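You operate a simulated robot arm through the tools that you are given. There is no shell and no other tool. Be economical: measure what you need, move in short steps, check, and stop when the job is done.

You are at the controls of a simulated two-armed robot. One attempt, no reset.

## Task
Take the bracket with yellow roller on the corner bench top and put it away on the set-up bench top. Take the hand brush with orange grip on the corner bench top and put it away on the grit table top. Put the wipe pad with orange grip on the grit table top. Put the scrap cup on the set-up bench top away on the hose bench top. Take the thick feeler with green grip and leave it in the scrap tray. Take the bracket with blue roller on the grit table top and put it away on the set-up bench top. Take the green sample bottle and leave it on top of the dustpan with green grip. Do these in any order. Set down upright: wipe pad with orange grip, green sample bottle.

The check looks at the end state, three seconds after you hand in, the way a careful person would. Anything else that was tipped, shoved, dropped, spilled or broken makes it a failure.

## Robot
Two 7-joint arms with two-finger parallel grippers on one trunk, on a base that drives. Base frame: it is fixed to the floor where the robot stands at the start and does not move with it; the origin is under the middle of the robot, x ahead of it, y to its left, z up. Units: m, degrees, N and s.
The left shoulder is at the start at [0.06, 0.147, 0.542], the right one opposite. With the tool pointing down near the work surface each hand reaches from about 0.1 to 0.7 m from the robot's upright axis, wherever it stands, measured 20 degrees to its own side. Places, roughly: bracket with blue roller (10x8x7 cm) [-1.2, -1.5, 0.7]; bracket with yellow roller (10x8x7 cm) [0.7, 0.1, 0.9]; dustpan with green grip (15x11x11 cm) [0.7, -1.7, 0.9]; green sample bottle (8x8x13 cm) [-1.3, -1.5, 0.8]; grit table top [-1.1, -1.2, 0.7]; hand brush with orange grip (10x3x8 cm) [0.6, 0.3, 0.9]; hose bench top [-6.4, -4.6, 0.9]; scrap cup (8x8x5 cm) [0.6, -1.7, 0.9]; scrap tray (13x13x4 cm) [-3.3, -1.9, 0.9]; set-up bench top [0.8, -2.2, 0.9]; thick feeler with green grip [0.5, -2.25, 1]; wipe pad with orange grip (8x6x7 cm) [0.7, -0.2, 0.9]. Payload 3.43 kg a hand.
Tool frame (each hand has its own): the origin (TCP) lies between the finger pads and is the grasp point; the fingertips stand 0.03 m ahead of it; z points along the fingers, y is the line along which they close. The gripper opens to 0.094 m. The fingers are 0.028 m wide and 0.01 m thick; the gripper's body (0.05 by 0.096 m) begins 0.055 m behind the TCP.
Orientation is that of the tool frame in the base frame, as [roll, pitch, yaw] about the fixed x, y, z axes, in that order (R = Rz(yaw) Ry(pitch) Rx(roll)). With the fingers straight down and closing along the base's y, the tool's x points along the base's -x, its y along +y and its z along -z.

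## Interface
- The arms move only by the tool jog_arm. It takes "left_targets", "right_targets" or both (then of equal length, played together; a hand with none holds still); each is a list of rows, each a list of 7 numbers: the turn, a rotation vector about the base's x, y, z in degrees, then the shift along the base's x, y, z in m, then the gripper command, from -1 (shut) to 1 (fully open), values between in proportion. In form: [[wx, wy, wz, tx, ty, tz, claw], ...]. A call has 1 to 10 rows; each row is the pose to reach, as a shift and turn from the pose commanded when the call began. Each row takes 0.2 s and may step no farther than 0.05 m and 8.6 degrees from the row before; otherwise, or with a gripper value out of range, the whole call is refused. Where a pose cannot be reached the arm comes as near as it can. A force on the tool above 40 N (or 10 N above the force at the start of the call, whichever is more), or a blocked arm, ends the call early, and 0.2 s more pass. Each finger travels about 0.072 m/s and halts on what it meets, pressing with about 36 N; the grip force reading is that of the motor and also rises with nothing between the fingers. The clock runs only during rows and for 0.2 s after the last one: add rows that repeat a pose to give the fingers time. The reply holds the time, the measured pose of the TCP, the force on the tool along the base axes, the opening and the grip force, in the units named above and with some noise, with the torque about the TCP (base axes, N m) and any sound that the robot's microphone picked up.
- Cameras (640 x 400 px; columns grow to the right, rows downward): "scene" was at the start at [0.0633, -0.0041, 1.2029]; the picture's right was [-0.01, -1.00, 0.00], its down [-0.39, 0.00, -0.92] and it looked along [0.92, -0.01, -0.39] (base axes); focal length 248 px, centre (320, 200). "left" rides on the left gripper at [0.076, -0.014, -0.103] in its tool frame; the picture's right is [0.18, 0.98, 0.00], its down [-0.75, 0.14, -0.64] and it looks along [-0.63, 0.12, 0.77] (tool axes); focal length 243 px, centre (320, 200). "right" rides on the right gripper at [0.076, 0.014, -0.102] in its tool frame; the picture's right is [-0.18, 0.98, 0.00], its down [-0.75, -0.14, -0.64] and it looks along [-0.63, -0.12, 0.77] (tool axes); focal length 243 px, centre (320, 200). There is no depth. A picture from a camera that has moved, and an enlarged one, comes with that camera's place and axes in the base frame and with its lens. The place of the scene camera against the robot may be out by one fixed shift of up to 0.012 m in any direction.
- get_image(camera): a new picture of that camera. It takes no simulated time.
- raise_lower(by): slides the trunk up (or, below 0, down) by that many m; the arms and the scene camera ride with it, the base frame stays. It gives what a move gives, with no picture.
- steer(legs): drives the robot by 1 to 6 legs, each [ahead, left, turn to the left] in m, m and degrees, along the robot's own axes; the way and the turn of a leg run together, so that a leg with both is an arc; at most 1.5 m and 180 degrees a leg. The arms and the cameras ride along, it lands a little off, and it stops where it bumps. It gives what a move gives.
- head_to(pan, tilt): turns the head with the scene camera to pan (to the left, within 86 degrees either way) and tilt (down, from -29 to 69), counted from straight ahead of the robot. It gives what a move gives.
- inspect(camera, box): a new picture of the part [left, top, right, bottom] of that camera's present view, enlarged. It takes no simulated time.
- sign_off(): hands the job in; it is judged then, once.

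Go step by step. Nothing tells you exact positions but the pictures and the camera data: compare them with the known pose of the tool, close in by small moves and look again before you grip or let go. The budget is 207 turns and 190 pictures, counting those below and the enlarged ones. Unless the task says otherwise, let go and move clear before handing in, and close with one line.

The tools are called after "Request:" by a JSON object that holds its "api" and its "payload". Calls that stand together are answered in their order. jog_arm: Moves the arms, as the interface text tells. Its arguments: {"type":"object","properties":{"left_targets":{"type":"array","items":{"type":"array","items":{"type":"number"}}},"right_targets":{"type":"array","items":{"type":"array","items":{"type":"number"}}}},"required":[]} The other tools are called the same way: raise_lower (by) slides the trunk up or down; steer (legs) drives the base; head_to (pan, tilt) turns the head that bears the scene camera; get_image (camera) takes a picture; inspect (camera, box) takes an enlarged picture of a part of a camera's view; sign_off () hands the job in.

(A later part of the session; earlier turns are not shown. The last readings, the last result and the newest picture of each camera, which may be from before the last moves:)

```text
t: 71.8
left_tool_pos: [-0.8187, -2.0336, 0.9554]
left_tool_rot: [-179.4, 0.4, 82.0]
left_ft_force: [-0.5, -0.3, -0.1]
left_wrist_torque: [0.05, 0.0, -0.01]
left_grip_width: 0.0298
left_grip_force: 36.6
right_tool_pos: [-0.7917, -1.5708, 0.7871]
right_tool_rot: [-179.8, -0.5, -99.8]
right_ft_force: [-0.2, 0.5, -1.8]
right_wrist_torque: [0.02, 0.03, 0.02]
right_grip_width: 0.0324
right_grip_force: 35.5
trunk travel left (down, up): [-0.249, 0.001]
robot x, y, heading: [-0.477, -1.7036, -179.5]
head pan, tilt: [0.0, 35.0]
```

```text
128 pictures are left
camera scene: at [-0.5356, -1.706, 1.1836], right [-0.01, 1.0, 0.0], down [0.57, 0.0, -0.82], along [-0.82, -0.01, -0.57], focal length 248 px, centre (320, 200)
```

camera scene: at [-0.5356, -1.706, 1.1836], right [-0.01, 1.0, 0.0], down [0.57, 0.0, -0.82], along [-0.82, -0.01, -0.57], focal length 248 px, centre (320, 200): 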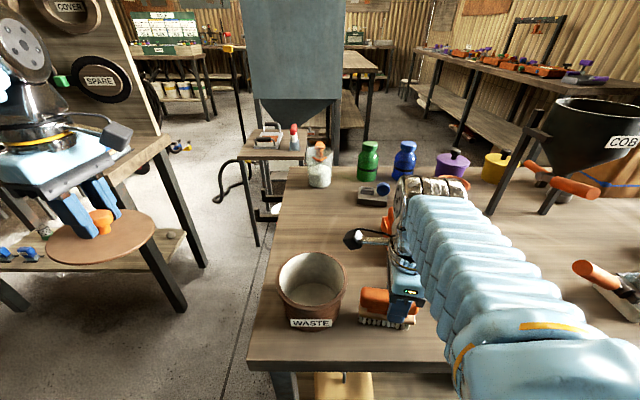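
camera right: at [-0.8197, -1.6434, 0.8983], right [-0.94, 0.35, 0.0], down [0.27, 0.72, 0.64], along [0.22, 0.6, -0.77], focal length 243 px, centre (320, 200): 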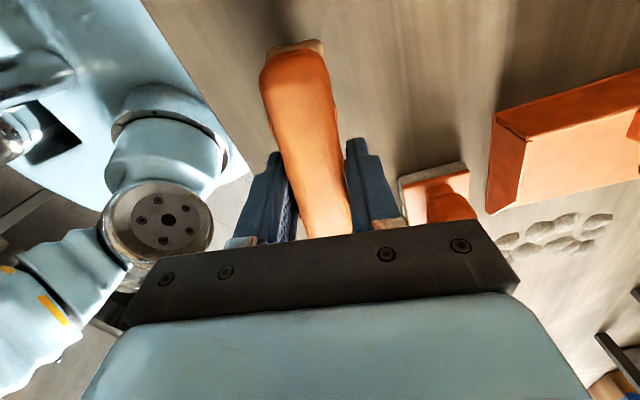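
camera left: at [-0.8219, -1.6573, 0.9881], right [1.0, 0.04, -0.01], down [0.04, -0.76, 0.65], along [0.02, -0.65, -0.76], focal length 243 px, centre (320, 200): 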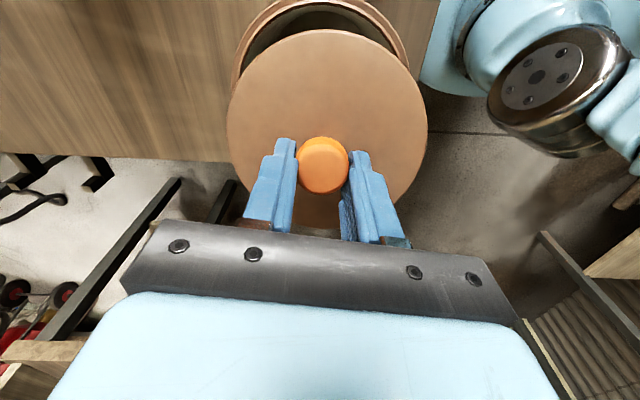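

Request:
{"api": "jog_arm", "payload": {"right_targets": [[0, 0, 0, 0, 0, -0.002, -1], [0, 0, 0, 0, 0, -0.003, -1], [0, 0, 0, 0, 0, -0.003, 0], [0, 0, 0, 0, 0, -0.003, 0.2], [0, 0, 0, 0, 0, -0.003, 0.2], [0, 0, 0, 0, 0, 0.03, 0.2], [0, 0, 0, 0, 0, 0.07, 0.2], [0, 0, 0, 0, 0, 0.11, 0.2], [0, 0, 0, 0, 0.025, 0.15, 0.2], [0, 0, 0, 0, 0.07, 0.16, 0.2]]}}

Request:
{"api": "jog_arm", "payload": {"right_targets": [[0, 0, 0, 0, 0.045, 0, 0.2], [0, 0, 0, 0, 0.09, 0, 0.2], [0, 0, 0, 0, 0.135, 0, 0.2]]}}

Request:
{"api": "inspect", "payload": {"camera": "scene", "box": [240, 220, 480, 370]}}

```text
t: 74.0
left_tool_pos: [-0.8185, -2.0337, 0.955]
left_tool_rot: [-179.3, 0.3, 82.0]
left_ft_force: [-1.0, -0.2, -1.0]
left_wrist_torque: [0.0, 0.04, -0.03]
left_grip_width: 0.0297
left_grip_force: 36.0
right_tool_pos: [-0.7935, -1.5003, 0.9464]
right_tool_rot: [-179.8, -0.5, -99.8]
right_ft_force: [0.6, -0.4, 0.4]
right_wrist_torque: [0.05, -0.02, 0.03]
right_grip_width: 0.0566
right_grip_force: 0.1
trunk travel left (down, up): [-0.249, 0.001]
robot x, y, heading: [-0.4797, -1.7021, -179.7]
head pan, tilt: [0.0, 35.0]
```

```text
t: 74.8
left_tool_pos: [-0.8185, -2.0324, 0.9551]
left_tool_rot: [-179.3, 0.4, 82.0]
left_ft_force: [-1.1, -1.0, 0.7]
left_wrist_torque: [0.04, 0.05, 0.01]
left_grip_width: 0.0298
left_grip_force: 36.4
right_tool_pos: [-0.791, -1.3657, 0.945]
right_tool_rot: [-179.8, -0.5, -99.9]
right_ft_force: [-0.5, 0.0, 0.3]
right_wrist_torque: [0.05, 0.0, 0.0]
right_grip_width: 0.0563
right_grip_force: 0.0
trunk travel left (down, up): [-0.249, 0.001]
robot x, y, heading: [-0.4771, -1.7036, -179.5]
head pan, tilt: [0.0, 35.0]
```

```text
2.67 times, centred on (360, 295) of scene
camera zoom: at [-0.5355, -1.7062, 1.1835], right [-0.01, 1.0, 0.0], down [0.57, 0.0, -0.82], along [-0.82, -0.01, -0.57], focal length 663 px, centre (213, -53)
```

zoom: 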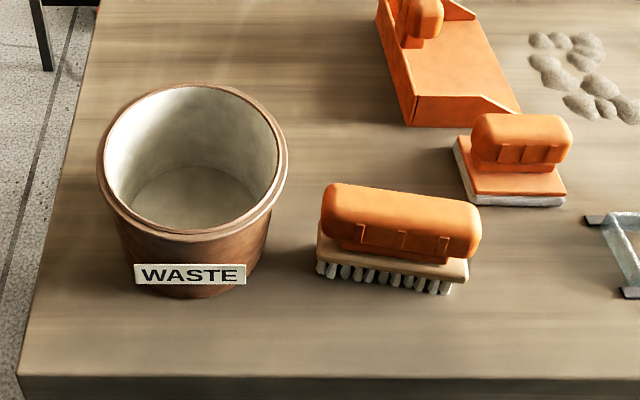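

Brush well clear now. I drive back right 15 cm and bring the lid over the pot.

Request:
{"api": "steer", "payload": {"legs": [[0, -0.15, 0]]}}

Request:
{"api": "jog_arm", "payload": {"left_targets": [[0, 0, 0, 0, 0.04, 0, -1], [0, 0, 0, 0, 0.08, 0, -1], [0, 0, 0, 0, 0.12, 0, -1], [0, 0, 0, -0.003, 0.15, -0.01, -1], [0, 0, 0, -0.003, 0.169, -0.03, -1]]}}

Request:
{"api": "get_image", "payload": {"camera": "left"}}

Request:
{"api": "get_image", "payload": {"camera": "scene"}}

```text
t: 76.2
left_tool_pos: [-0.8197, -1.8786, 0.9548]
left_tool_rot: [-179.4, 0.4, 81.9]
left_ft_force: [-0.6, -0.2, -0.5]
left_wrist_torque: [0.01, -0.03, -0.01]
left_grip_width: 0.0295
left_grip_force: 36.4
right_tool_pos: [-0.7908, -1.2116, 0.9456]
right_tool_rot: [-179.8, -0.5, -99.9]
right_ft_force: [0.6, -0.4, 0.6]
right_wrist_torque: [0.03, -0.02, 0.03]
right_grip_width: 0.0564
right_grip_force: 0.1
trunk travel left (down, up): [-0.249, 0.001]
robot x, y, heading: [-0.4767, -1.5477, -179.7]
head pan, tilt: [0.0, 35.0]
```

```text
t: 77.4
left_tool_pos: [-0.8234, -1.7071, 0.9258]
left_tool_rot: [-179.4, 0.4, 81.9]
left_ft_force: [-0.7, 0.2, -0.9]
left_wrist_torque: [-0.04, -0.04, -0.01]
left_grip_width: 0.0295
left_grip_force: 35.9
right_tool_pos: [-0.7915, -1.2112, 0.9455]
right_tool_rot: [-179.9, -0.5, -100.0]
right_ft_force: [0.2, -0.4, -0.3]
right_wrist_torque: [0.01, 0.02, -0.02]
right_grip_width: 0.0563
right_grip_force: 0.0
trunk travel left (down, up): [-0.249, 0.001]
robot x, y, heading: [-0.4776, -1.5481, -179.7]
head pan, tilt: [0.0, 35.0]
```

```text
126 pictures are left
camera left: at [-0.8259, -1.6293, 1.027], right [1.0, 0.04, -0.01], down [0.04, -0.76, 0.65], along [0.02, -0.65, -0.76], focal length 243 px, centre (320, 200)
```

left: 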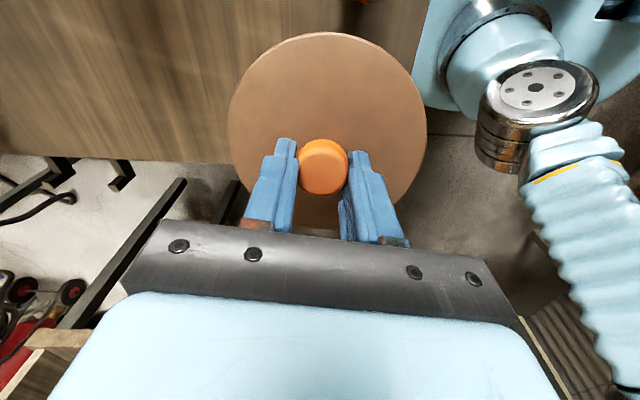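

```text
125 pictures are left
camera scene: at [-0.5364, -1.552, 1.1836], right [0.0, 1.0, 0.0], down [0.57, 0.0, -0.82], along [-0.82, 0.0, -0.57], focal length 248 px, centre (320, 200)
```

scene: 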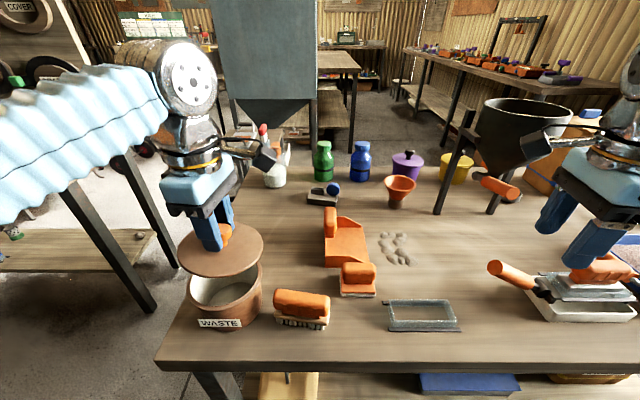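

The lid is roughly above the pot; I lower it to about 1 cm above the rim and inspect.

Request:
{"api": "jog_arm", "payload": {"left_targets": [[0, 0, 0, 0, -0.005, -0.03, -1], [0, 0, 0, 0, -0.005, -0.05, -1]]}}

Request:
{"api": "inspect", "payload": {"camera": "scene", "box": [160, 220, 320, 340]}}

Request:
{"api": "get_image", "payload": {"camera": "left"}}

```text
t: 78.0
left_tool_pos: [-0.8229, -1.7127, 0.8751]
left_tool_rot: [-179.4, 0.5, 81.9]
left_ft_force: [0.5, -0.8, -0.6]
left_wrist_torque: [0.0, -0.02, -0.01]
left_grip_width: 0.0299
left_grip_force: 36.2
right_tool_pos: [-0.7912, -1.2109, 0.9453]
right_tool_rot: [-180.0, -0.5, -99.9]
right_ft_force: [-1.1, -0.1, -0.9]
right_wrist_torque: [-0.02, -0.03, 0.01]
right_grip_width: 0.0564
right_grip_force: 0.1
trunk travel left (down, up): [-0.249, 0.001]
robot x, y, heading: [-0.4813, -1.5495, -179.8]
head pan, tilt: [0.0, 35.0]
```

```text
3.33 times, centred on (240, 280) of scene
camera zoom: at [-0.5363, -1.5519, 1.1836], right [0.0, 1.0, 0.0], down [0.57, 0.0, -0.82], along [-0.82, 0.0, -0.57], focal length 828 px, centre (587, -67)
```

zoom: 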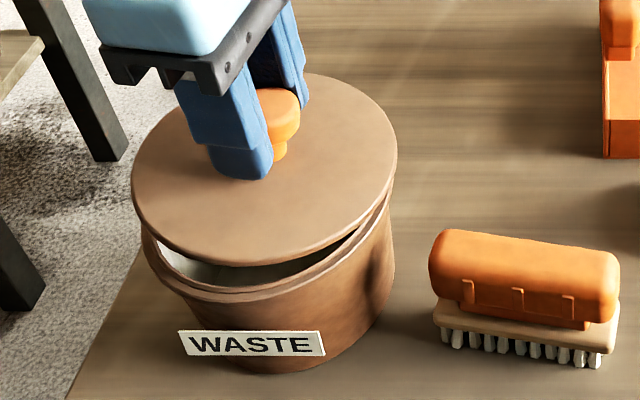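

```text
123 pictures are left
camera left: at [-0.8256, -1.6357, 0.9764], right [1.0, 0.04, -0.01], down [0.04, -0.76, 0.65], along [0.02, -0.65, -0.76], focal length 243 px, centre (320, 200)
```

left: 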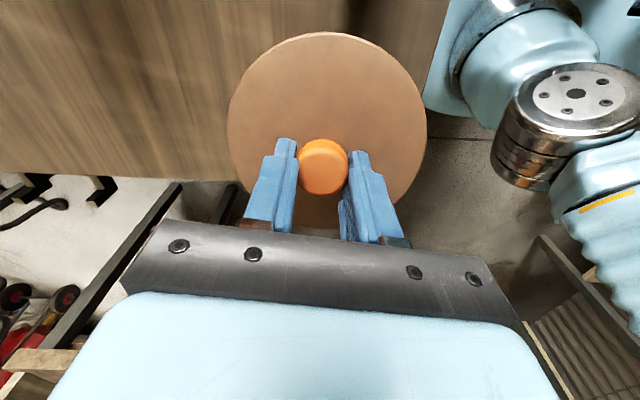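

Lid and pot nearly concentric; I nudge (−2, −5 mm) and lower gently until it touches.

Request:
{"api": "jog_arm", "payload": {"left_targets": [[0, 0, 0, -0.002, -0.005, -0.005, -1], [0, 0, 0, -0.002, -0.005, -0.012, -1], [0, 0, 0, -0.002, -0.005, -0.017, -1]]}}

Request:
{"api": "inspect", "payload": {"camera": "scene", "box": [160, 220, 320, 340]}}

```text
t: 78.8
left_tool_pos: [-0.825, -1.7192, 0.8585]
left_tool_rot: [-179.2, 0.5, 81.9]
left_ft_force: [-1.0, 0.0, 17.9]
left_wrist_torque: [1.06, 0.42, 0.05]
left_grip_width: 0.0297
left_grip_force: 36.1
right_tool_pos: [-0.7908, -1.211, 0.945]
right_tool_rot: [-179.9, -0.5, -100.0]
right_ft_force: [-0.8, 0.3, -0.3]
right_wrist_torque: [0.02, 0.0, 0.01]
right_grip_width: 0.0565
right_grip_force: 0.0
trunk travel left (down, up): [-0.249, 0.001]
robot x, y, heading: [-0.4814, -1.5469, -179.7]
head pan, tilt: [0.0, 35.0]
```

```text
3.33 times, centred on (240, 280) of scene
camera zoom: at [-0.5357, -1.5517, 1.184], right [0.0, 1.0, 0.0], down [0.57, 0.0, -0.82], along [-0.82, 0.0, -0.57], focal length 828 px, centre (587, -67)
```

zoom: 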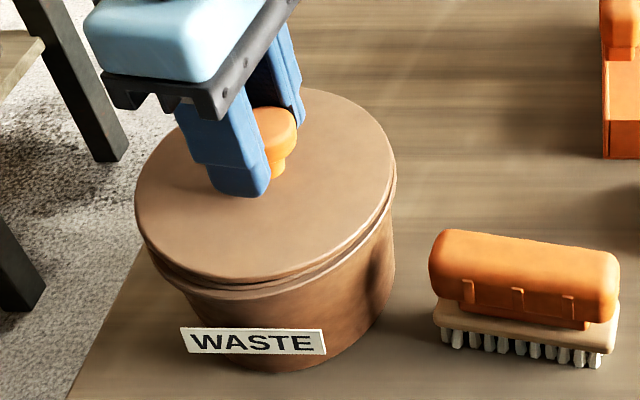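

The lid sits on the rim. I release it and check.

Request:
{"api": "jog_arm", "payload": {"left_targets": [[0, 0, 0, 0, 0, 0, -0.3], [0, 0, 0, 0, 0, 0.001, 0], [0, 0, 0, 0, 0, 0.001, 0.3], [0, 0, 0, 0, 0, 0.001, 0.3], [0, 0, 0, 0, 0, 0.03, 0.3], [0, 0, 0, 0, 0, 0.07, 0.3], [0, 0, 0, 0, 0, 0.11, 0.3], [0, 0, 0, 0, -0.04, 0.13, 0.3], [0, 0, 0, 0, -0.08, 0.13, 0.3], [0, 0, 0, 0, -0.12, 0.13, 0.3]]}}

Request:
{"api": "inspect", "payload": {"camera": "scene", "box": [160, 220, 320, 340]}}

```text
t: 81.0
left_tool_pos: [-0.8247, -1.8406, 0.9881]
left_tool_rot: [-179.5, 0.4, 81.9]
left_ft_force: [-0.1, -0.6, 0.1]
left_wrist_torque: [0.01, 0.0, 0.02]
left_grip_width: 0.0609
left_grip_force: 0.0
left hand out of reach, approached as far as the arm can: row 8
right_tool_pos: [-0.7895, -1.211, 0.9456]
right_tool_rot: [180.0, -0.5, -99.9]
right_ft_force: [-0.7, -0.4, 0.1]
right_wrist_torque: [-0.03, 0.02, -0.01]
right_grip_width: 0.0565
right_grip_force: 0.0
trunk travel left (down, up): [-0.249, 0.001]
robot x, y, heading: [-0.4775, -1.5487, -179.7]
head pan, tilt: [0.0, 35.0]
```

```text
3.33 times, centred on (240, 280) of scene
camera zoom: at [-0.5363, -1.5518, 1.1836], right [0.0, 1.0, 0.0], down [0.57, 0.0, -0.82], along [-0.82, 0.0, -0.57], focal length 828 px, centre (587, -67)
```

zoom: 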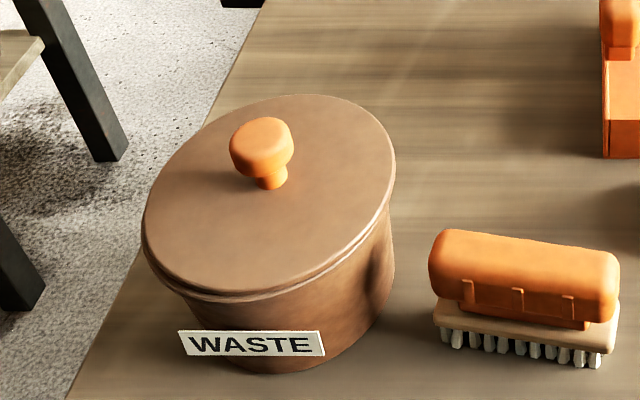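

The lid is seated properly again. Next are the blue-roller bracket and green bottle at the far side of this table; I zoom on them before planning the approach from the south end.

Request:
{"api": "inspect", "payload": {"camera": "scene", "box": [220, 120, 420, 240]}}

Request:
{"api": "head_to", "payload": {"pan": 55, "tilt": 35}}

Request:
{"api": "get_image", "payload": {"camera": "scene"}}

```text
3.20 times, centred on (320, 180) of scene
camera zoom: at [-0.5363, -1.5518, 1.1836], right [0.0, 1.0, 0.0], down [0.57, 0.0, -0.82], along [-0.82, 0.0, -0.57], focal length 795 px, centre (320, 264)
```

zoom: 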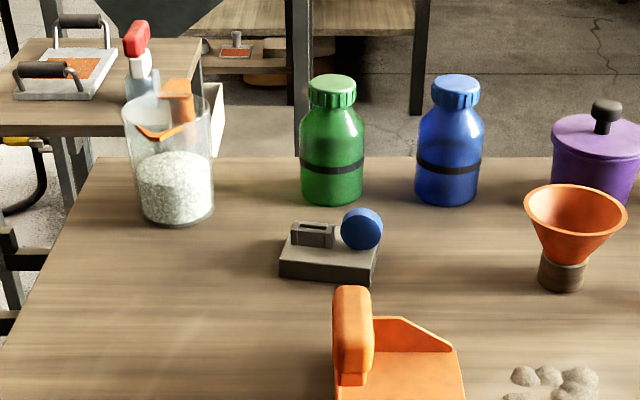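

```text
t: 82.3
left_tool_pos: [-0.8239, -1.8406, 0.9886]
left_tool_rot: [-179.3, 0.3, 82.0]
left_ft_force: [0.5, 0.5, -0.8]
left_wrist_torque: [-0.02, 0.05, -0.01]
left_grip_width: 0.0609
left_grip_force: 0.0
right_tool_pos: [-0.7918, -1.2109, 0.9447]
right_tool_rot: [-179.9, -0.5, -99.9]
right_ft_force: [0.2, 0.5, -0.7]
right_wrist_torque: [-0.04, -0.04, -0.03]
right_grip_width: 0.0566
right_grip_force: 0.0
trunk travel left (down, up): [-0.249, 0.001]
robot x, y, heading: [-0.4763, -1.5516, -179.6]
head pan, tilt: [55.0, 35.0]
```

```text
119 pictures are left
camera scene: at [-0.4985, -1.6239, 1.1836], right [-0.82, 0.57, 0.0], down [0.33, 0.47, -0.82], along [-0.47, -0.67, -0.57], focal length 248 px, centre (320, 200)
```

scene: 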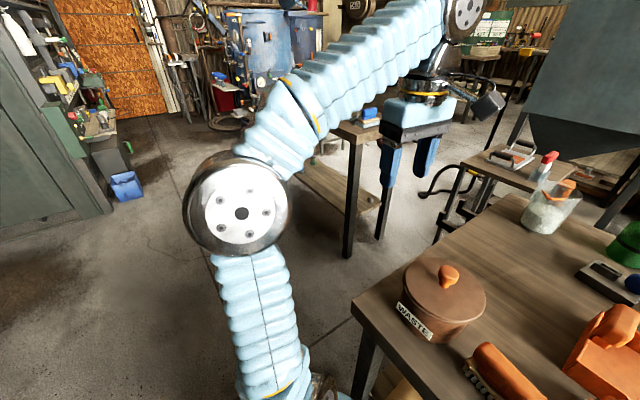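

The bottle (≈−1.34, −1.54) has a 5 cm cap, and the bracket (≈−1.22, −1.55) has a grey block beside the roller. I go around to the gap south of the table, facing +y.

Request:
{"api": "steer", "payload": {"legs": [[-0.18, 0, 0], [0, 0.57, 0], [0, 0, -90]]}}

Request:
{"api": "head_to", "payload": {"pan": 40, "tilt": 35}}

Request:
{"api": "get_image", "payload": {"camera": "scene"}}

```text
t: 90.5
left_tool_pos: [-0.59, -1.7784, 0.9876]
left_tool_rot: [-179.4, 0.4, -8.0]
left_ft_force: [-0.6, 0.4, -0.3]
left_wrist_torque: [0.0, 0.0, 0.0]
left_grip_width: 0.061
left_grip_force: 0.1
right_tool_pos: [0.0411, -1.8121, 0.9454]
right_tool_rot: [-180.0, -0.5, 170.1]
right_ft_force: [-0.5, -0.9, 0.2]
right_wrist_torque: [-0.02, -0.04, -0.03]
right_grip_width: 0.0565
right_grip_force: 0.1
trunk travel left (down, up): [-0.249, 0.001]
robot x, y, heading: [-0.2968, -2.1239, 90.1]
head pan, tilt: [55.0, 35.0]
```

```text
t: 91.2
left_tool_pos: [-0.5901, -1.7775, 0.9894]
left_tool_rot: [-179.4, 0.5, -8.1]
left_ft_force: [-0.9, 0.2, 0.2]
left_wrist_torque: [-0.01, 0.03, 0.0]
left_grip_width: 0.0611
left_grip_force: 0.1
right_tool_pos: [0.0394, -1.8125, 0.9451]
right_tool_rot: [-179.9, -0.5, 170.0]
right_ft_force: [1.2, 0.2, 0.2]
right_wrist_torque: [-0.01, -0.03, 0.0]
right_grip_width: 0.0565
right_grip_force: 0.0
trunk travel left (down, up): [-0.249, 0.001]
robot x, y, heading: [-0.2984, -2.126, 90.2]
head pan, tilt: [40.0, 35.0]
```

```text
118 pictures are left
camera scene: at [-0.3532, -2.0903, 1.1836], right [0.76, 0.65, 0.0], down [0.37, -0.44, -0.82], along [-0.53, 0.62, -0.57], focal length 248 px, centre (320, 200)
```

scene: 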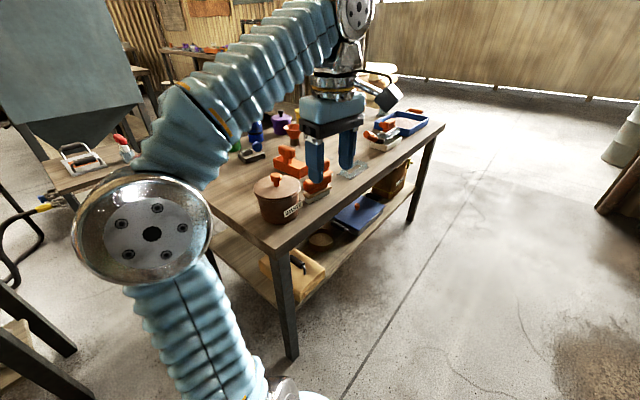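

I slide left (−x) along the gap toward the bracket, hands well above the pot.

Request:
{"api": "steer", "payload": {"legs": [[0, 0.55, 0]]}}

Request:
{"api": "steer", "payload": {"legs": [[0.01, 0.27, 0]]}}

Request:
{"api": "head_to", "payload": {"pan": 10, "tilt": 38}}

Request:
{"api": "get_image", "payload": {"camera": "scene"}}

```text
t: 94.4
left_tool_pos: [-1.134, -1.7849, 0.9877]
left_tool_rot: [-179.5, 0.4, -7.7]
left_ft_force: [0.1, -0.3, 0.5]
left_wrist_torque: [-0.04, 0.0, 0.02]
left_grip_width: 0.0615
left_grip_force: 0.1
right_tool_pos: [-0.5045, -1.8139, 0.9452]
right_tool_rot: [-180.0, -0.5, 170.5]
right_ft_force: [0.9, -0.5, 0.4]
right_wrist_torque: [0.03, 0.0, 0.04]
right_grip_width: 0.0561
right_grip_force: 0.1
trunk travel left (down, up): [-0.249, 0.001]
robot x, y, heading: [-0.8404, -2.1254, 90.7]
head pan, tilt: [40.0, 35.0]
```

```text
t: 96.3
left_tool_pos: [-1.4067, -1.7785, 0.9882]
left_tool_rot: [-179.4, 0.5, -7.6]
left_ft_force: [0.2, 0.2, -0.5]
left_wrist_torque: [0.04, 0.0, -0.02]
left_grip_width: 0.0609
left_grip_force: 0.1
right_tool_pos: [-0.7772, -1.8057, 0.9458]
right_tool_rot: [-179.8, -0.6, 170.6]
right_ft_force: [0.3, -0.3, -0.4]
right_wrist_torque: [-0.01, 0.02, -0.03]
right_grip_width: 0.0562
right_grip_force: 0.0
trunk travel left (down, up): [-0.249, 0.001]
robot x, y, heading: [-1.1122, -2.1202, 90.7]
head pan, tilt: [40.0, 35.0]
```

```text
t: 97.2
left_tool_pos: [-1.4075, -1.7791, 0.9889]
left_tool_rot: [-179.4, 0.4, -7.5]
left_ft_force: [0.2, 0.5, -0.4]
left_wrist_torque: [-0.01, -0.01, 0.01]
left_grip_width: 0.061
left_grip_force: 0.0
right_tool_pos: [-0.7772, -1.8073, 0.9445]
right_tool_rot: [-179.9, -0.5, 170.6]
right_ft_force: [-0.4, -0.2, 0.8]
right_wrist_torque: [0.03, -0.02, -0.04]
right_grip_width: 0.0562
right_grip_force: 0.0
trunk travel left (down, up): [-0.249, 0.001]
robot x, y, heading: [-1.1103, -2.1208, 90.3]
head pan, tilt: [10.0, 38.0]
```

```text
117 pictures are left
camera scene: at [-1.127, -2.0707, 1.179], right [0.98, 0.19, 0.0], down [0.12, -0.6, -0.79], along [-0.15, 0.77, -0.62], focal length 248 px, centre (320, 200)
```

scene: 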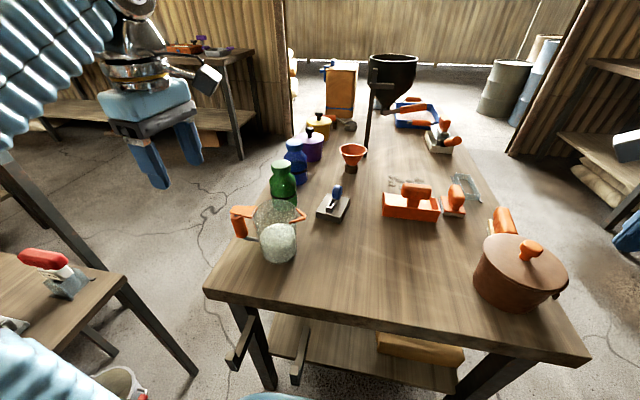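

I have a clear view: bottle ≈ (−1.35, −1.51), bracket ≈ (−1.20, −1.52). I turn 10° left toward them and zoom on the bracket.

Request:
{"api": "steer", "payload": {"legs": [[0.02, 0, 10]]}}

Request:
{"api": "inspect", "payload": {"camera": "scene", "box": [230, 130, 430, 260]}}

```text
t: 98.4
left_tool_pos: [-1.4602, -1.8097, 0.9889]
left_tool_rot: [-179.4, 0.4, 1.4]
left_ft_force: [-0.1, -0.2, 0.5]
left_wrist_torque: [0.01, 0.02, 0.01]
left_grip_width: 0.061
left_grip_force: 0.1
right_tool_pos: [-0.8336, -1.7386, 0.9454]
right_tool_rot: [-179.7, -0.5, 179.6]
right_ft_force: [-0.1, -0.5, -0.3]
right_wrist_torque: [-0.05, 0.0, 0.04]
right_grip_width: 0.0564
right_grip_force: 0.1
trunk travel left (down, up): [-0.249, 0.001]
robot x, y, heading: [-1.1149, -2.101, 99.7]
head pan, tilt: [10.0, 38.0]
stopped in leg 1: the robot was blocked; the commanded pose is now the measured one
```

```text
3.08 times, centred on (330, 195) of scene
camera zoom: at [-1.1386, -2.0536, 1.179], right [0.94, 0.34, 0.0], down [0.21, -0.58, -0.79], along [-0.27, 0.74, -0.62], focal length 765 px, centre (289, 215)
```

zoom: 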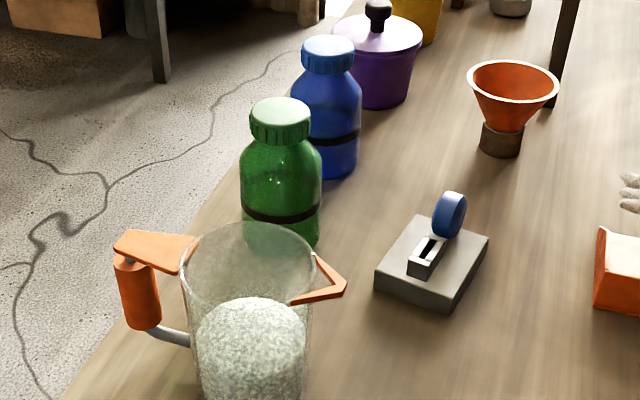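

The base brushed something, so I back off 2 cm. The bracket's block runs along heading ≈78°, centred (−1.196, −1.55); I bring the right hand over it, turned to close across the block.

Request:
{"api": "steer", "payload": {"legs": [[-0.015, 0, 0]]}}

Request:
{"api": "jog_arm", "payload": {"right_targets": [[0, 0, 8, -0.02, 0.03, 0.01, 0.5], [0, 0, 16, -0.04, 0.06, 0.01, 1], [0, 0, 24, -0.07, 0.09, 0.01, 1], [0, 0, 32, -0.1, 0.12, 0.01, 1], [0, 0, 40, -0.14, 0.14, 0.01, 1], [0, 0, 48, -0.18, 0.15, 0.01, 1], [0, 0, 56, -0.22, 0.15, 0.01, 1], [0, 0, 64, -0.265, 0.15, 0.0, 1], [0, 0, 72, -0.31, 0.16, 0.0, 1], [0, 0, 79, -0.35, 0.17, -0.01, 1]]}}

Request:
{"api": "get_image", "payload": {"camera": "right"}}

Request:
{"api": "get_image", "payload": {"camera": "scene"}}

```text
t: 99.1
left_tool_pos: [-1.4578, -1.8085, 0.9884]
left_tool_rot: [-179.4, 0.4, 1.1]
left_ft_force: [-0.7, -0.1, 0.1]
left_wrist_torque: [-0.01, 0.01, -0.03]
left_grip_width: 0.0612
left_grip_force: 0.0
right_tool_pos: [-0.8329, -1.7399, 0.9451]
right_tool_rot: [-179.8, -0.5, 179.4]
right_ft_force: [-0.9, 0.2, -1.1]
right_wrist_torque: [-0.05, 0.02, 0.02]
right_grip_width: 0.0566
right_grip_force: 0.1
trunk travel left (down, up): [-0.249, 0.001]
robot x, y, heading: [-1.1169, -2.1021, 99.7]
head pan, tilt: [10.0, 38.0]
stopped in leg 1: the robot was blocked; the commanded pose is now the measured one
```

```text
t: 101.3
left_tool_pos: [-1.4587, -1.8096, 0.9891]
left_tool_rot: [-179.3, 0.4, 1.1]
left_ft_force: [-0.1, 0.5, -0.1]
left_wrist_torque: [0.03, 0.02, 0.0]
left_grip_width: 0.0611
left_grip_force: 0.0
right_tool_pos: [-1.155, -1.5876, 0.9285]
right_tool_rot: [-179.9, -0.2, -104.3]
right_ft_force: [0.3, -0.2, -0.4]
right_wrist_torque: [0.01, -0.04, -0.01]
right_grip_width: 0.094
right_grip_force: 0.1
right hand out of reach, approached as far as the arm can: row 9, 10
trunk travel left (down, up): [-0.249, 0.001]
robot x, y, heading: [-1.1147, -2.1026, 99.4]
head pan, tilt: [10.0, 38.0]
```

```text
115 pictures are left
camera right: at [-1.1875, -1.6566, 1.0307], right [-0.91, 0.42, 0.0], down [0.32, 0.7, 0.64], along [0.27, 0.58, -0.77], focal length 243 px, centre (320, 200)
```

right: 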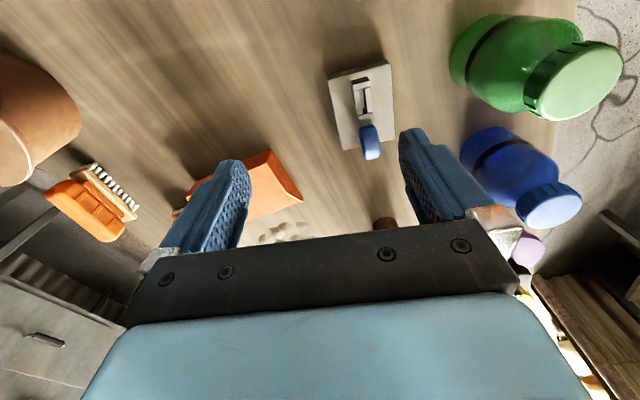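

```text
114 pictures are left
camera scene: at [-1.1373, -2.0543, 1.179], right [0.94, 0.34, 0.0], down [0.21, -0.58, -0.79], along [-0.26, 0.74, -0.62], focal length 248 px, centre (320, 200)
```

scene: 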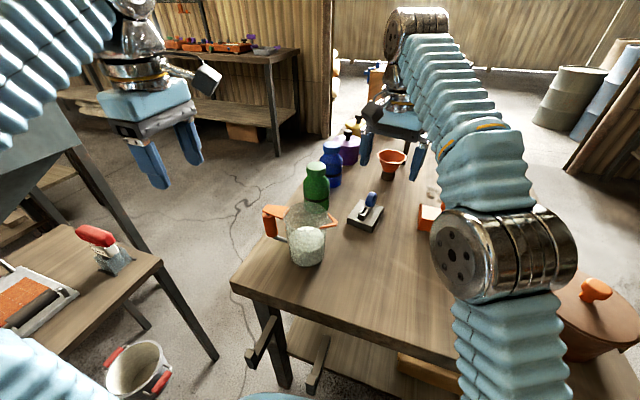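

The wrist view puts the block at (−1.195, −1.56). I lower partway and watch where the right elbow goes relative to the waste pot.

Request:
{"api": "jog_arm", "payload": {"right_targets": [[0, 0, 0, -0.006, 0.005, -0.025, 1], [0, 0, 0, -0.012, 0.012, -0.05, 1], [0, 0, 0, -0.012, 0.012, -0.075, 1]]}}

Request:
{"api": "get_image", "payload": {"camera": "right"}}

Request:
{"api": "get_image", "payload": {"camera": "scene"}}

```text
t: 102.1
left_tool_pos: [-1.4595, -1.8092, 0.9879]
left_tool_rot: [-179.3, 0.4, 1.2]
left_ft_force: [0.0, -0.6, 0.5]
left_wrist_torque: [-0.04, -0.03, -0.01]
left_grip_width: 0.0611
left_grip_force: 0.1
right_tool_pos: [-1.1662, -1.5764, 0.8523]
right_tool_rot: [-179.9, -0.4, -101.5]
right_ft_force: [-0.4, 0.0, 0.1]
right_wrist_torque: [-0.01, -0.05, -0.02]
right_grip_width: 0.094
right_grip_force: 0.2
trunk travel left (down, up): [-0.249, 0.001]
robot x, y, heading: [-1.115, -2.1015, 99.7]
head pan, tilt: [10.0, 38.0]
```

```text
113 pictures are left
camera right: at [-1.1962, -1.6462, 0.9528], right [-0.93, 0.38, 0.0], down [0.29, 0.72, 0.64], along [0.24, 0.59, -0.77], focal length 243 px, centre (320, 200)
```

right: 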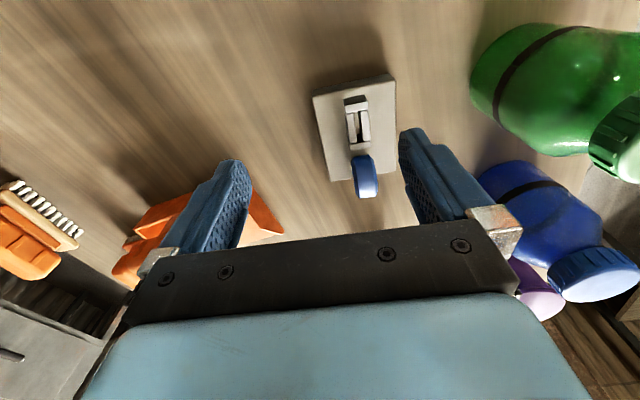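

```text
112 pictures are left
camera scene: at [-1.1379, -2.0539, 1.179], right [0.94, 0.34, 0.0], down [0.21, -0.58, -0.79], along [-0.26, 0.74, -0.62], focal length 248 px, centre (320, 200)
```

scene: 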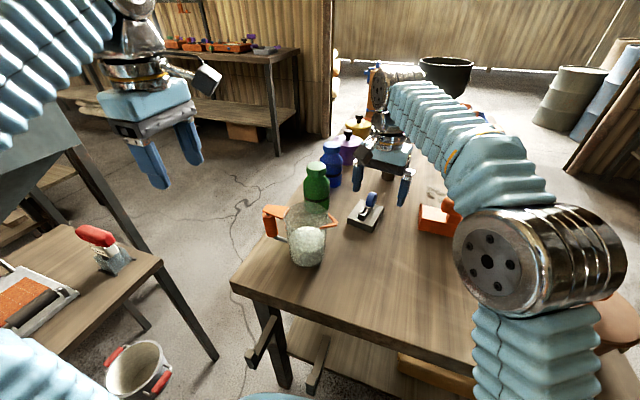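

The right elbow is swinging out above the waste pot, so I raise the hand again and turn the base further left, which should keep that elbow clear.

Request:
{"api": "jog_arm", "payload": {"right_targets": [[0, 0, 0, 0.01, -0.01, 0.03, 1], [0, 0, 0, 0.03, -0.02, 0.06, 1], [0, 0, 0, 0.05, -0.03, 0.08, 1]]}}

Request:
{"api": "steer", "payload": {"legs": [[0, 0, 15]]}}

Request:
{"api": "head_to", "payload": {"pan": -10, "tilt": 45}}

Request:
{"api": "get_image", "payload": {"camera": "scene"}}

```text
t: 102.9
left_tool_pos: [-1.459, -1.809, 0.99]
left_tool_rot: [-179.4, 0.4, 1.2]
left_ft_force: [-0.9, 0.9, 0.5]
left_wrist_torque: [0.0, 0.0, -0.01]
left_grip_width: 0.0612
left_grip_force: 0.1
right_tool_pos: [-1.1169, -1.6066, 0.9332]
right_tool_rot: [-179.8, -0.6, -101.4]
right_ft_force: [-0.1, -0.3, 0.0]
right_wrist_torque: [-0.02, -0.02, 0.01]
right_grip_width: 0.0939
right_grip_force: 0.0
trunk travel left (down, up): [-0.249, 0.001]
robot x, y, heading: [-1.1143, -2.101, 99.6]
head pan, tilt: [10.0, 38.0]
```

```text
t: 104.2
left_tool_pos: [-1.5213, -1.8471, 0.9898]
left_tool_rot: [-179.3, 0.4, 12.6]
left_ft_force: [-0.7, -1.5, -2.7]
left_wrist_torque: [0.04, -0.07, 0.01]
left_grip_width: 0.061
left_grip_force: 0.0
right_tool_pos: [-1.2269, -1.5802, 0.9327]
right_tool_rot: [-179.8, -0.5, -90.0]
right_ft_force: [-1.1, 0.0, 2.1]
right_wrist_torque: [-0.04, -0.13, -0.03]
right_grip_width: 0.0941
right_grip_force: 0.0
trunk travel left (down, up): [-0.249, 0.001]
robot x, y, heading: [-1.1306, -2.0656, 111.2]
head pan, tilt: [10.0, 38.0]
```

```text
t: 105.0
left_tool_pos: [-1.521, -1.8465, 0.989]
left_tool_rot: [-179.3, 0.5, 12.8]
left_ft_force: [0.4, 0.6, 0.0]
left_wrist_torque: [-0.03, 0.0, 0.02]
left_grip_width: 0.0609
left_grip_force: 0.1
right_tool_pos: [-1.2267, -1.5796, 0.9313]
right_tool_rot: [-179.8, -0.5, -89.9]
right_ft_force: [0.5, -0.4, 0.6]
right_wrist_torque: [-0.01, -0.02, -0.02]
right_grip_width: 0.0941
right_grip_force: 0.1
trunk travel left (down, up): [-0.249, 0.001]
robot x, y, heading: [-1.1255, -2.0662, 111.2]
head pan, tilt: [-10.0, 45.0]
```

```text
111 pictures are left
camera scene: at [-1.1295, -2.0171, 1.1688], right [0.98, 0.19, 0.0], down [0.14, -0.69, -0.71], along [-0.14, 0.69, -0.71], focal length 248 px, centre (320, 200)
```

scene: 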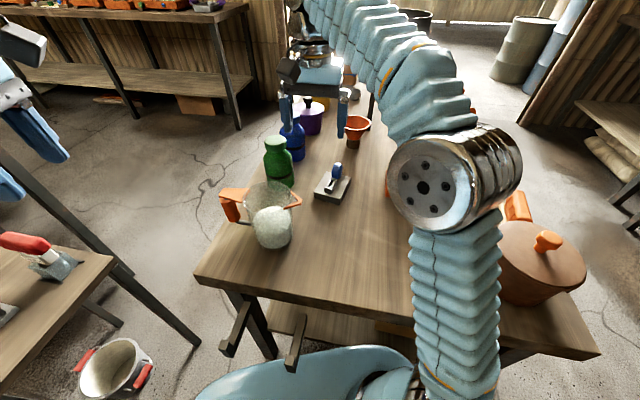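

The base turned to 111°. The elbow is now well left of the pot. I position over the bracket and lower partway.

Request:
{"api": "jog_arm", "payload": {"right_targets": [[0, 0, -4, 0.01, 0.008, -0.01, 1], [0, 0, -8, 0.022, 0.016, -0.03, 1], [0, 0, -11.5, 0.032, 0.022, -0.06, 1], [0, 0, -11.5, 0.032, 0.022, -0.09, 1]]}}

Request:
{"api": "get_image", "payload": {"camera": "right"}}

Request:
{"api": "get_image", "payload": {"camera": "scene"}}

```text
t: 106.0
left_tool_pos: [-1.5217, -1.8476, 0.9884]
left_tool_rot: [-179.3, 0.4, 12.8]
left_ft_force: [0.2, 0.5, 0.1]
left_wrist_torque: [0.02, 0.01, 0.0]
left_grip_width: 0.061
left_grip_force: 0.1
right_tool_pos: [-1.1967, -1.5588, 0.8423]
right_tool_rot: [-179.8, -0.6, -101.4]
right_ft_force: [0.3, 0.1, -0.5]
right_wrist_torque: [-0.01, 0.03, -0.01]
right_grip_width: 0.0939
right_grip_force: 0.0
trunk travel left (down, up): [-0.249, 0.001]
robot x, y, heading: [-1.123, -2.0641, 111.3]
head pan, tilt: [-10.0, 45.0]
```

```text
110 pictures are left
camera right: at [-1.2269, -1.6295, 0.9444], right [-0.93, 0.38, 0.0], down [0.29, 0.72, 0.64], along [0.24, 0.59, -0.77], focal length 243 px, centre (320, 200)
```

right: 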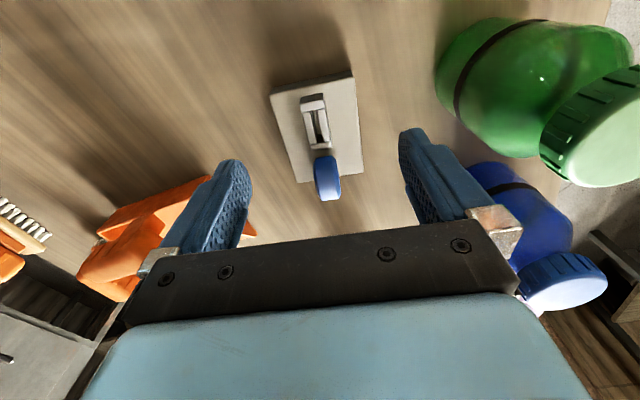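

```text
109 pictures are left
camera scene: at [-1.1294, -2.0171, 1.1688], right [0.98, 0.19, 0.0], down [0.14, -0.69, -0.71], along [-0.14, 0.69, -0.71], focal length 248 px, centre (320, 200)
```

scene: 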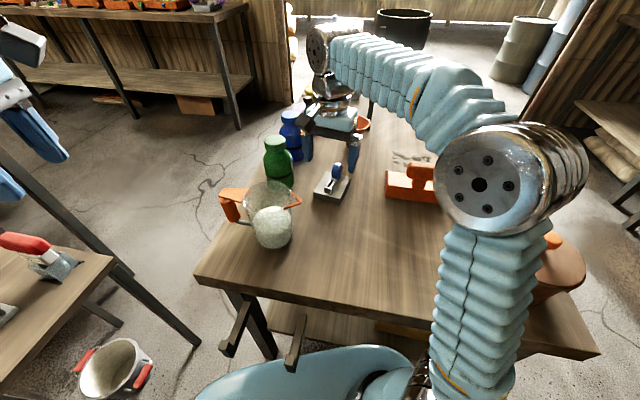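

The elbow hovers about 4 cm above the pot knob. I lower another 3.5 cm only and recheck.

Request:
{"api": "jog_arm", "payload": {"right_targets": [[0, 0, 0, 0, 0, -0.018, 1], [0, 0, 0, 0, 0, -0.035, 1]]}}

Request:
{"api": "get_image", "payload": {"camera": "scene"}}

Request:
{"api": "get_image", "payload": {"camera": "right"}}

```text
t: 106.6
left_tool_pos: [-1.5212, -1.8461, 0.9894]
left_tool_rot: [-179.3, 0.4, 12.7]
left_ft_force: [0.3, -0.6, 0.2]
left_wrist_torque: [-0.04, 0.03, -0.04]
left_grip_width: 0.0609
left_grip_force: 0.1
right_tool_pos: [-1.1956, -1.559, 0.8074]
right_tool_rot: [-179.8, -0.4, -101.5]
right_ft_force: [-0.1, -0.8, 0.5]
right_wrist_torque: [-0.01, 0.0, -0.02]
right_grip_width: 0.0938
right_grip_force: 0.0
trunk travel left (down, up): [-0.249, 0.001]
robot x, y, heading: [-1.1264, -2.0654, 111.2]
head pan, tilt: [-10.0, 45.0]
```

```text
108 pictures are left
camera scene: at [-1.1294, -2.0172, 1.1688], right [0.98, 0.19, 0.0], down [0.14, -0.69, -0.71], along [-0.14, 0.69, -0.71], focal length 248 px, centre (320, 200)
```

scene: 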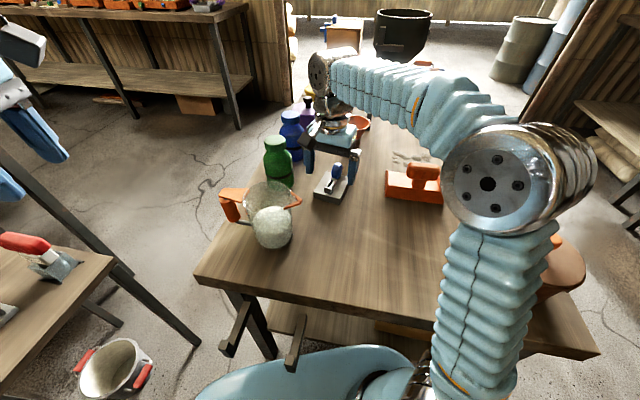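

```text
107 pictures are left
camera right: at [-1.2249, -1.6297, 0.9089], right [-0.93, 0.38, 0.0], down [0.29, 0.72, 0.64], along [0.24, 0.59, -0.77], focal length 243 px, centre (320, 200)
```

right: 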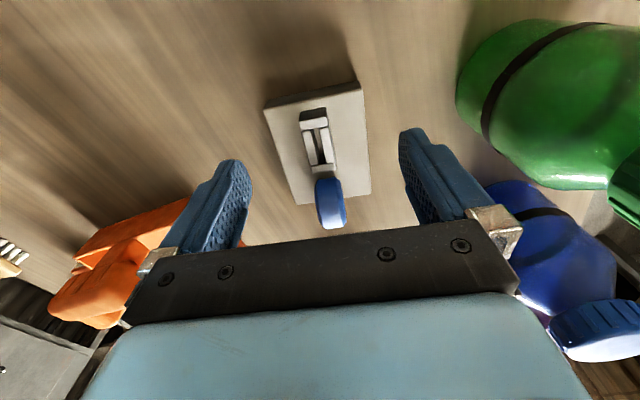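

Elbow stays clear and the block is centred. I descend the last bit and close.

Request:
{"api": "jog_arm", "payload": {"right_targets": [[0, 0, 0, 0, -0.003, -0.018, 1], [0, 0, 0, 0, -0.003, -0.032, 1], [0, 0, 0, 0, -0.003, -0.037, 1], [0, 0, 0, 0, -0.003, -0.037, -1], [0, 0, 0, 0, -0.003, -0.037, -1], [0, 0, 0, 0, -0.003, -0.037, -1], [0, 0, 0, 0, -0.003, -0.037, -1], [0, 0, 0, 0, -0.003, -0.037, -1], [0, 0, 0, 0, -0.003, -0.037, -1]]}}

Request:
{"api": "get_image", "payload": {"camera": "right"}}

```text
t: 108.6
left_tool_pos: [-1.5212, -1.8467, 0.9892]
left_tool_rot: [-179.3, 0.4, 12.7]
left_ft_force: [-0.4, 0.1, 0.4]
left_wrist_torque: [0.04, 0.02, -0.02]
left_grip_width: 0.0611
left_grip_force: 0.1
right_tool_pos: [-1.1953, -1.5621, 0.7698]
right_tool_rot: [-179.8, -0.5, -101.5]
right_ft_force: [-0.2, -1.0, -0.4]
right_wrist_torque: [-0.04, 0.02, 0.1]
right_grip_width: 0.0696
right_grip_force: 36.0
trunk travel left (down, up): [-0.249, 0.001]
robot x, y, heading: [-1.1248, -2.0624, 111.5]
head pan, tilt: [-10.0, 45.0]
```

```text
106 pictures are left
camera right: at [-1.2244, -1.6326, 0.8714], right [-0.93, 0.38, 0.0], down [0.29, 0.72, 0.64], along [0.24, 0.59, -0.77], focal length 243 px, centre (320, 200)
```

right: 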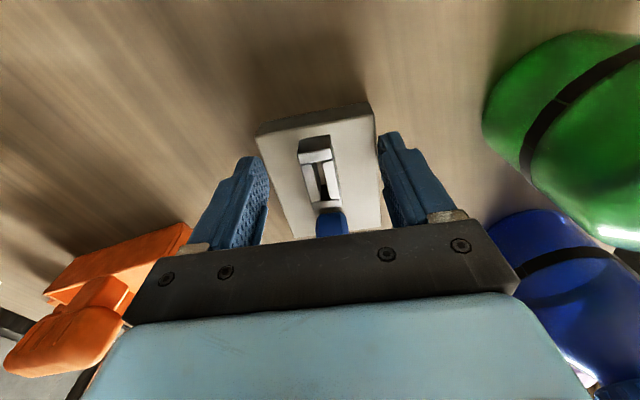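

The fingers closed on the 7 cm base plate itself — a good hold, but shallow. I reopen slightly, go 1.3 cm lower and regrip.

Request:
{"api": "jog_arm", "payload": {"right_targets": [[0, 0, 0, 0, 0, 0, 0.9], [0, 0, 0, 0, 0, 0, 0.9], [0, 0, 0, 0, -0.0, -0.008, 0.9], [0, 0, 0, 0, 0, -0.014, 0.9], [0, 0, 0, 0, 0, -0.014, -1], [0, 0, 0, 0, 0, -0.014, -1], [0, 0, 0, 0, 0, -0.014, -1], [0, 0, 0, 0, 0, 0.015, -1], [0, 0, 0, 0, 0, 0.04, -1]]}}

Request:
{"api": "get_image", "payload": {"camera": "right"}}

Request:
{"api": "get_image", "payload": {"camera": "scene"}}

```text
t: 110.6
left_tool_pos: [-1.5214, -1.8471, 0.9886]
left_tool_rot: [-179.3, 0.4, 12.7]
left_ft_force: [0.0, -0.5, -0.5]
left_wrist_torque: [0.0, 0.02, 0.0]
left_grip_width: 0.0611
left_grip_force: 0.0
right_tool_pos: [-1.1955, -1.5603, 0.8093]
right_tool_rot: [-179.9, -0.4, -101.6]
right_ft_force: [-0.3, 0.5, -6.8]
right_wrist_torque: [-0.18, 0.07, -0.02]
right_grip_width: 0.0697
right_grip_force: 35.9
trunk travel left (down, up): [-0.249, 0.001]
robot x, y, heading: [-1.128, -2.0629, 111.2]
head pan, tilt: [-10.0, 45.0]
```

```text
105 pictures are left
camera right: at [-1.2243, -1.6318, 0.9113], right [-0.93, 0.38, -0.01], down [0.29, 0.72, 0.64], along [0.24, 0.59, -0.77], focal length 243 px, centre (320, 200)
```

right: 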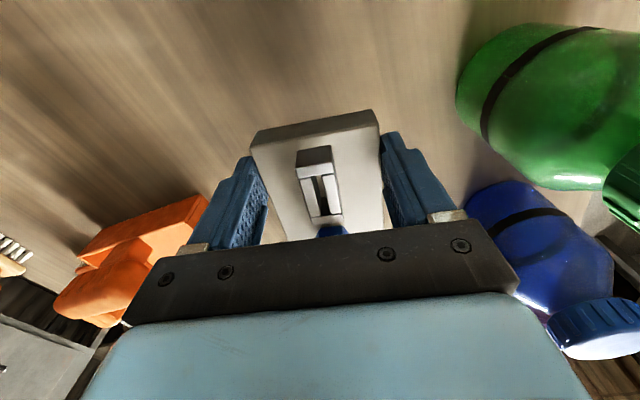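

```text
104 pictures are left
camera scene: at [-1.1295, -2.0167, 1.1687], right [0.98, 0.19, 0.0], down [0.14, -0.69, -0.71], along [-0.14, 0.69, -0.71], focal length 248 px, centre (320, 200)
```

scene: 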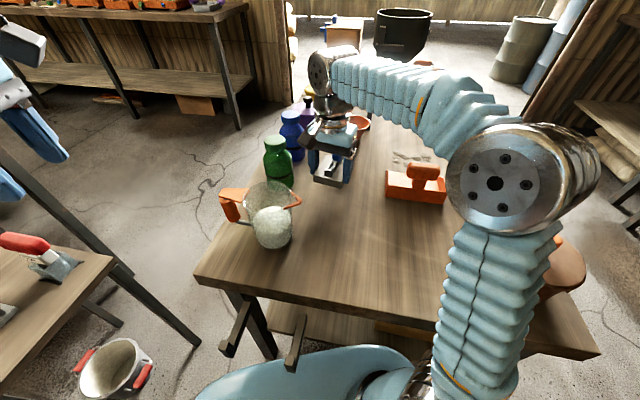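

The bracket is held firmly. I raise the right hand aside and bring the left hand round over the green bottle at ≈(−1.341, −1.53).

Request:
{"api": "jog_arm", "payload": {"right_targets": [[0, 0, 0, 0.01, -0.01, 0.03, -1], [0, 0, 0, 0.03, -0.02, 0.06, -1], [0, 0, 0, 0.05, -0.03, 0.09, -1], [0, 0, 0, 0.08, -0.04, 0.11, -1], [0, 0, 0, 0.11, -0.04, 0.12, -1], [0, 0, 0, 0.13, -0.04, 0.12, -1], [0, 0, 0, 0.13, -0.04, 0.12, -1], [0, 0, 0, 0.13, -0.04, 0.12, -1], [0, 0, 0, 0.13, -0.04, 0.12, -1], [0, 0, 0, 0.13, -0.04, 0.12, -1]], "left_targets": [[0, 0, -8, 0, 0, 0, 1], [0, 0, -16, 0, 0.02, 0, 1], [0, 0, -24, 0.01, 0.04, 0, 1], [0, 0, -32, 0.02, 0.07, 0, 1], [0, 0, -40, 0.03, 0.1, 0, 1], [0, 0, -48.5, 0.04, 0.13, -0.01, 1], [0, 0, -57, 0.06, 0.16, -0.02, 1], [0, 0, -65.5, 0.08, 0.19, -0.03, 1], [0, 0, -74, 0.1, 0.21, -0.04, 1], [0, 0, -82.5, 0.12, 0.23, -0.05, 1]]}}

Request:
{"api": "get_image", "payload": {"camera": "left"}}

Request:
{"api": "get_image", "payload": {"camera": "scene"}}

```text
t: 112.8
left_tool_pos: [-1.4008, -1.6178, 0.9369]
left_tool_rot: [-179.2, 0.4, -69.8]
left_ft_force: [0.0, 0.2, -0.2]
left_wrist_torque: [-0.01, 0.02, -0.01]
left_grip_width: 0.0941
left_grip_force: 0.1
left hand out of reach, approached as far as the arm can: row 2
right_tool_pos: [-1.0652, -1.6015, 0.9282]
right_tool_rot: [-179.8, -0.5, -101.4]
right_ft_force: [0.4, -0.8, -6.1]
right_wrist_torque: [-0.16, 0.02, -0.04]
right_grip_width: 0.0698
right_grip_force: 36.4
trunk travel left (down, up): [-0.249, 0.001]
robot x, y, heading: [-1.1246, -2.0635, 111.1]
head pan, tilt: [-10.0, 45.0]
```

```text
103 pictures are left
camera left: at [-1.3624, -1.6863, 1.0382], right [-0.86, -0.51, -0.01], down [-0.4, 0.65, 0.65], along [-0.32, 0.56, -0.76], focal length 243 px, centre (320, 200)
```

left: 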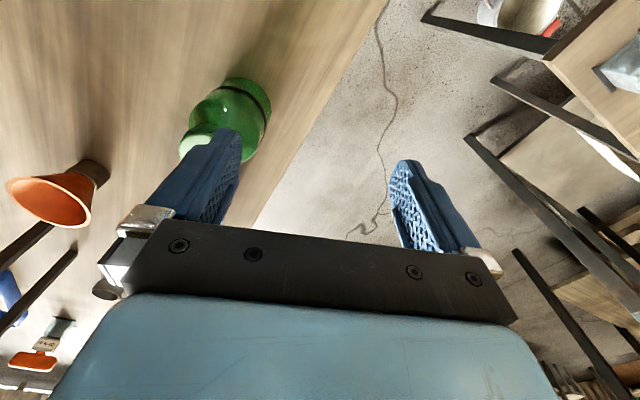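

```text
102 pictures are left
camera scene: at [-1.1294, -2.0168, 1.1687], right [0.98, 0.19, 0.0], down [0.14, -0.69, -0.71], along [-0.14, 0.69, -0.71], focal length 248 px, centre (320, 200)
```

scene: 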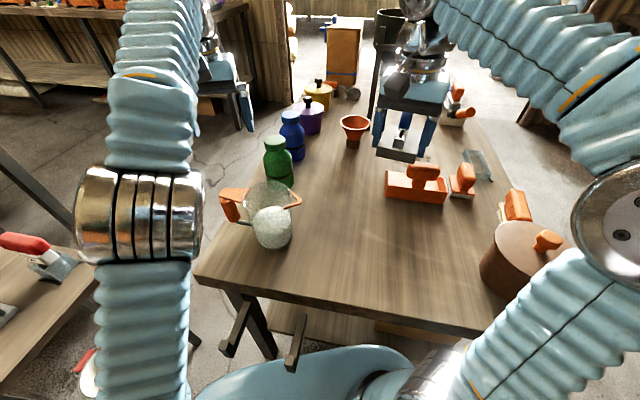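

The bottle is at ≈(−1.33, −1.545). I move the left hand over it, staying above.

Request:
{"api": "jog_arm", "payload": {"left_targets": [[0, 0, -5, 0.03, 0.02, 0, 1], [0, 0, -10, 0.055, 0.04, 0, 1], [0, 0, -10, 0.071, 0.06, 0, 1]]}}

Request:
{"api": "get_image", "payload": {"camera": "left"}}

```text
t: 113.6
left_tool_pos: [-1.3328, -1.5867, 0.9166]
left_tool_rot: [-179.2, 0.5, -79.9]
left_ft_force: [0.4, 0.1, -0.5]
left_wrist_torque: [0.0, -0.02, 0.01]
left_grip_width: 0.0938
left_grip_force: 0.0
left hand out of reach, approached as far as the arm can: row 1, 2, 3
right_tool_pos: [-1.0652, -1.601, 0.9276]
right_tool_rot: [-179.8, -0.5, -101.6]
right_ft_force: [-0.1, -0.8, -6.4]
right_wrist_torque: [-0.2, 0.04, 0.03]
right_grip_width: 0.0698
right_grip_force: 35.8
trunk travel left (down, up): [-0.249, 0.001]
robot x, y, heading: [-1.1255, -2.0626, 111.3]
head pan, tilt: [-10.0, 45.0]
```

```text
101 pictures are left
camera left: at [-1.3068, -1.6602, 1.0185], right [-0.93, -0.35, -0.01], down [-0.28, 0.71, 0.65], along [-0.22, 0.61, -0.76], focal length 243 px, centre (320, 200)
```

left: 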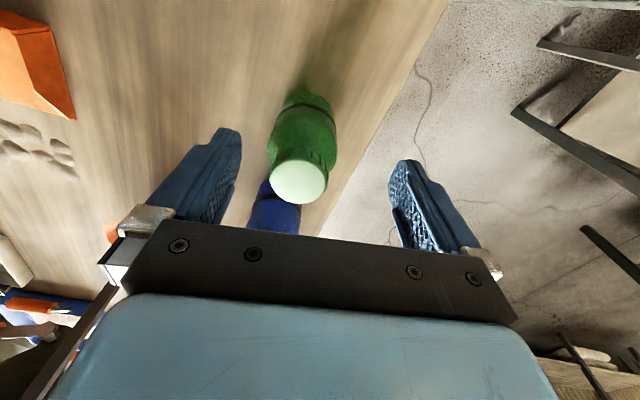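

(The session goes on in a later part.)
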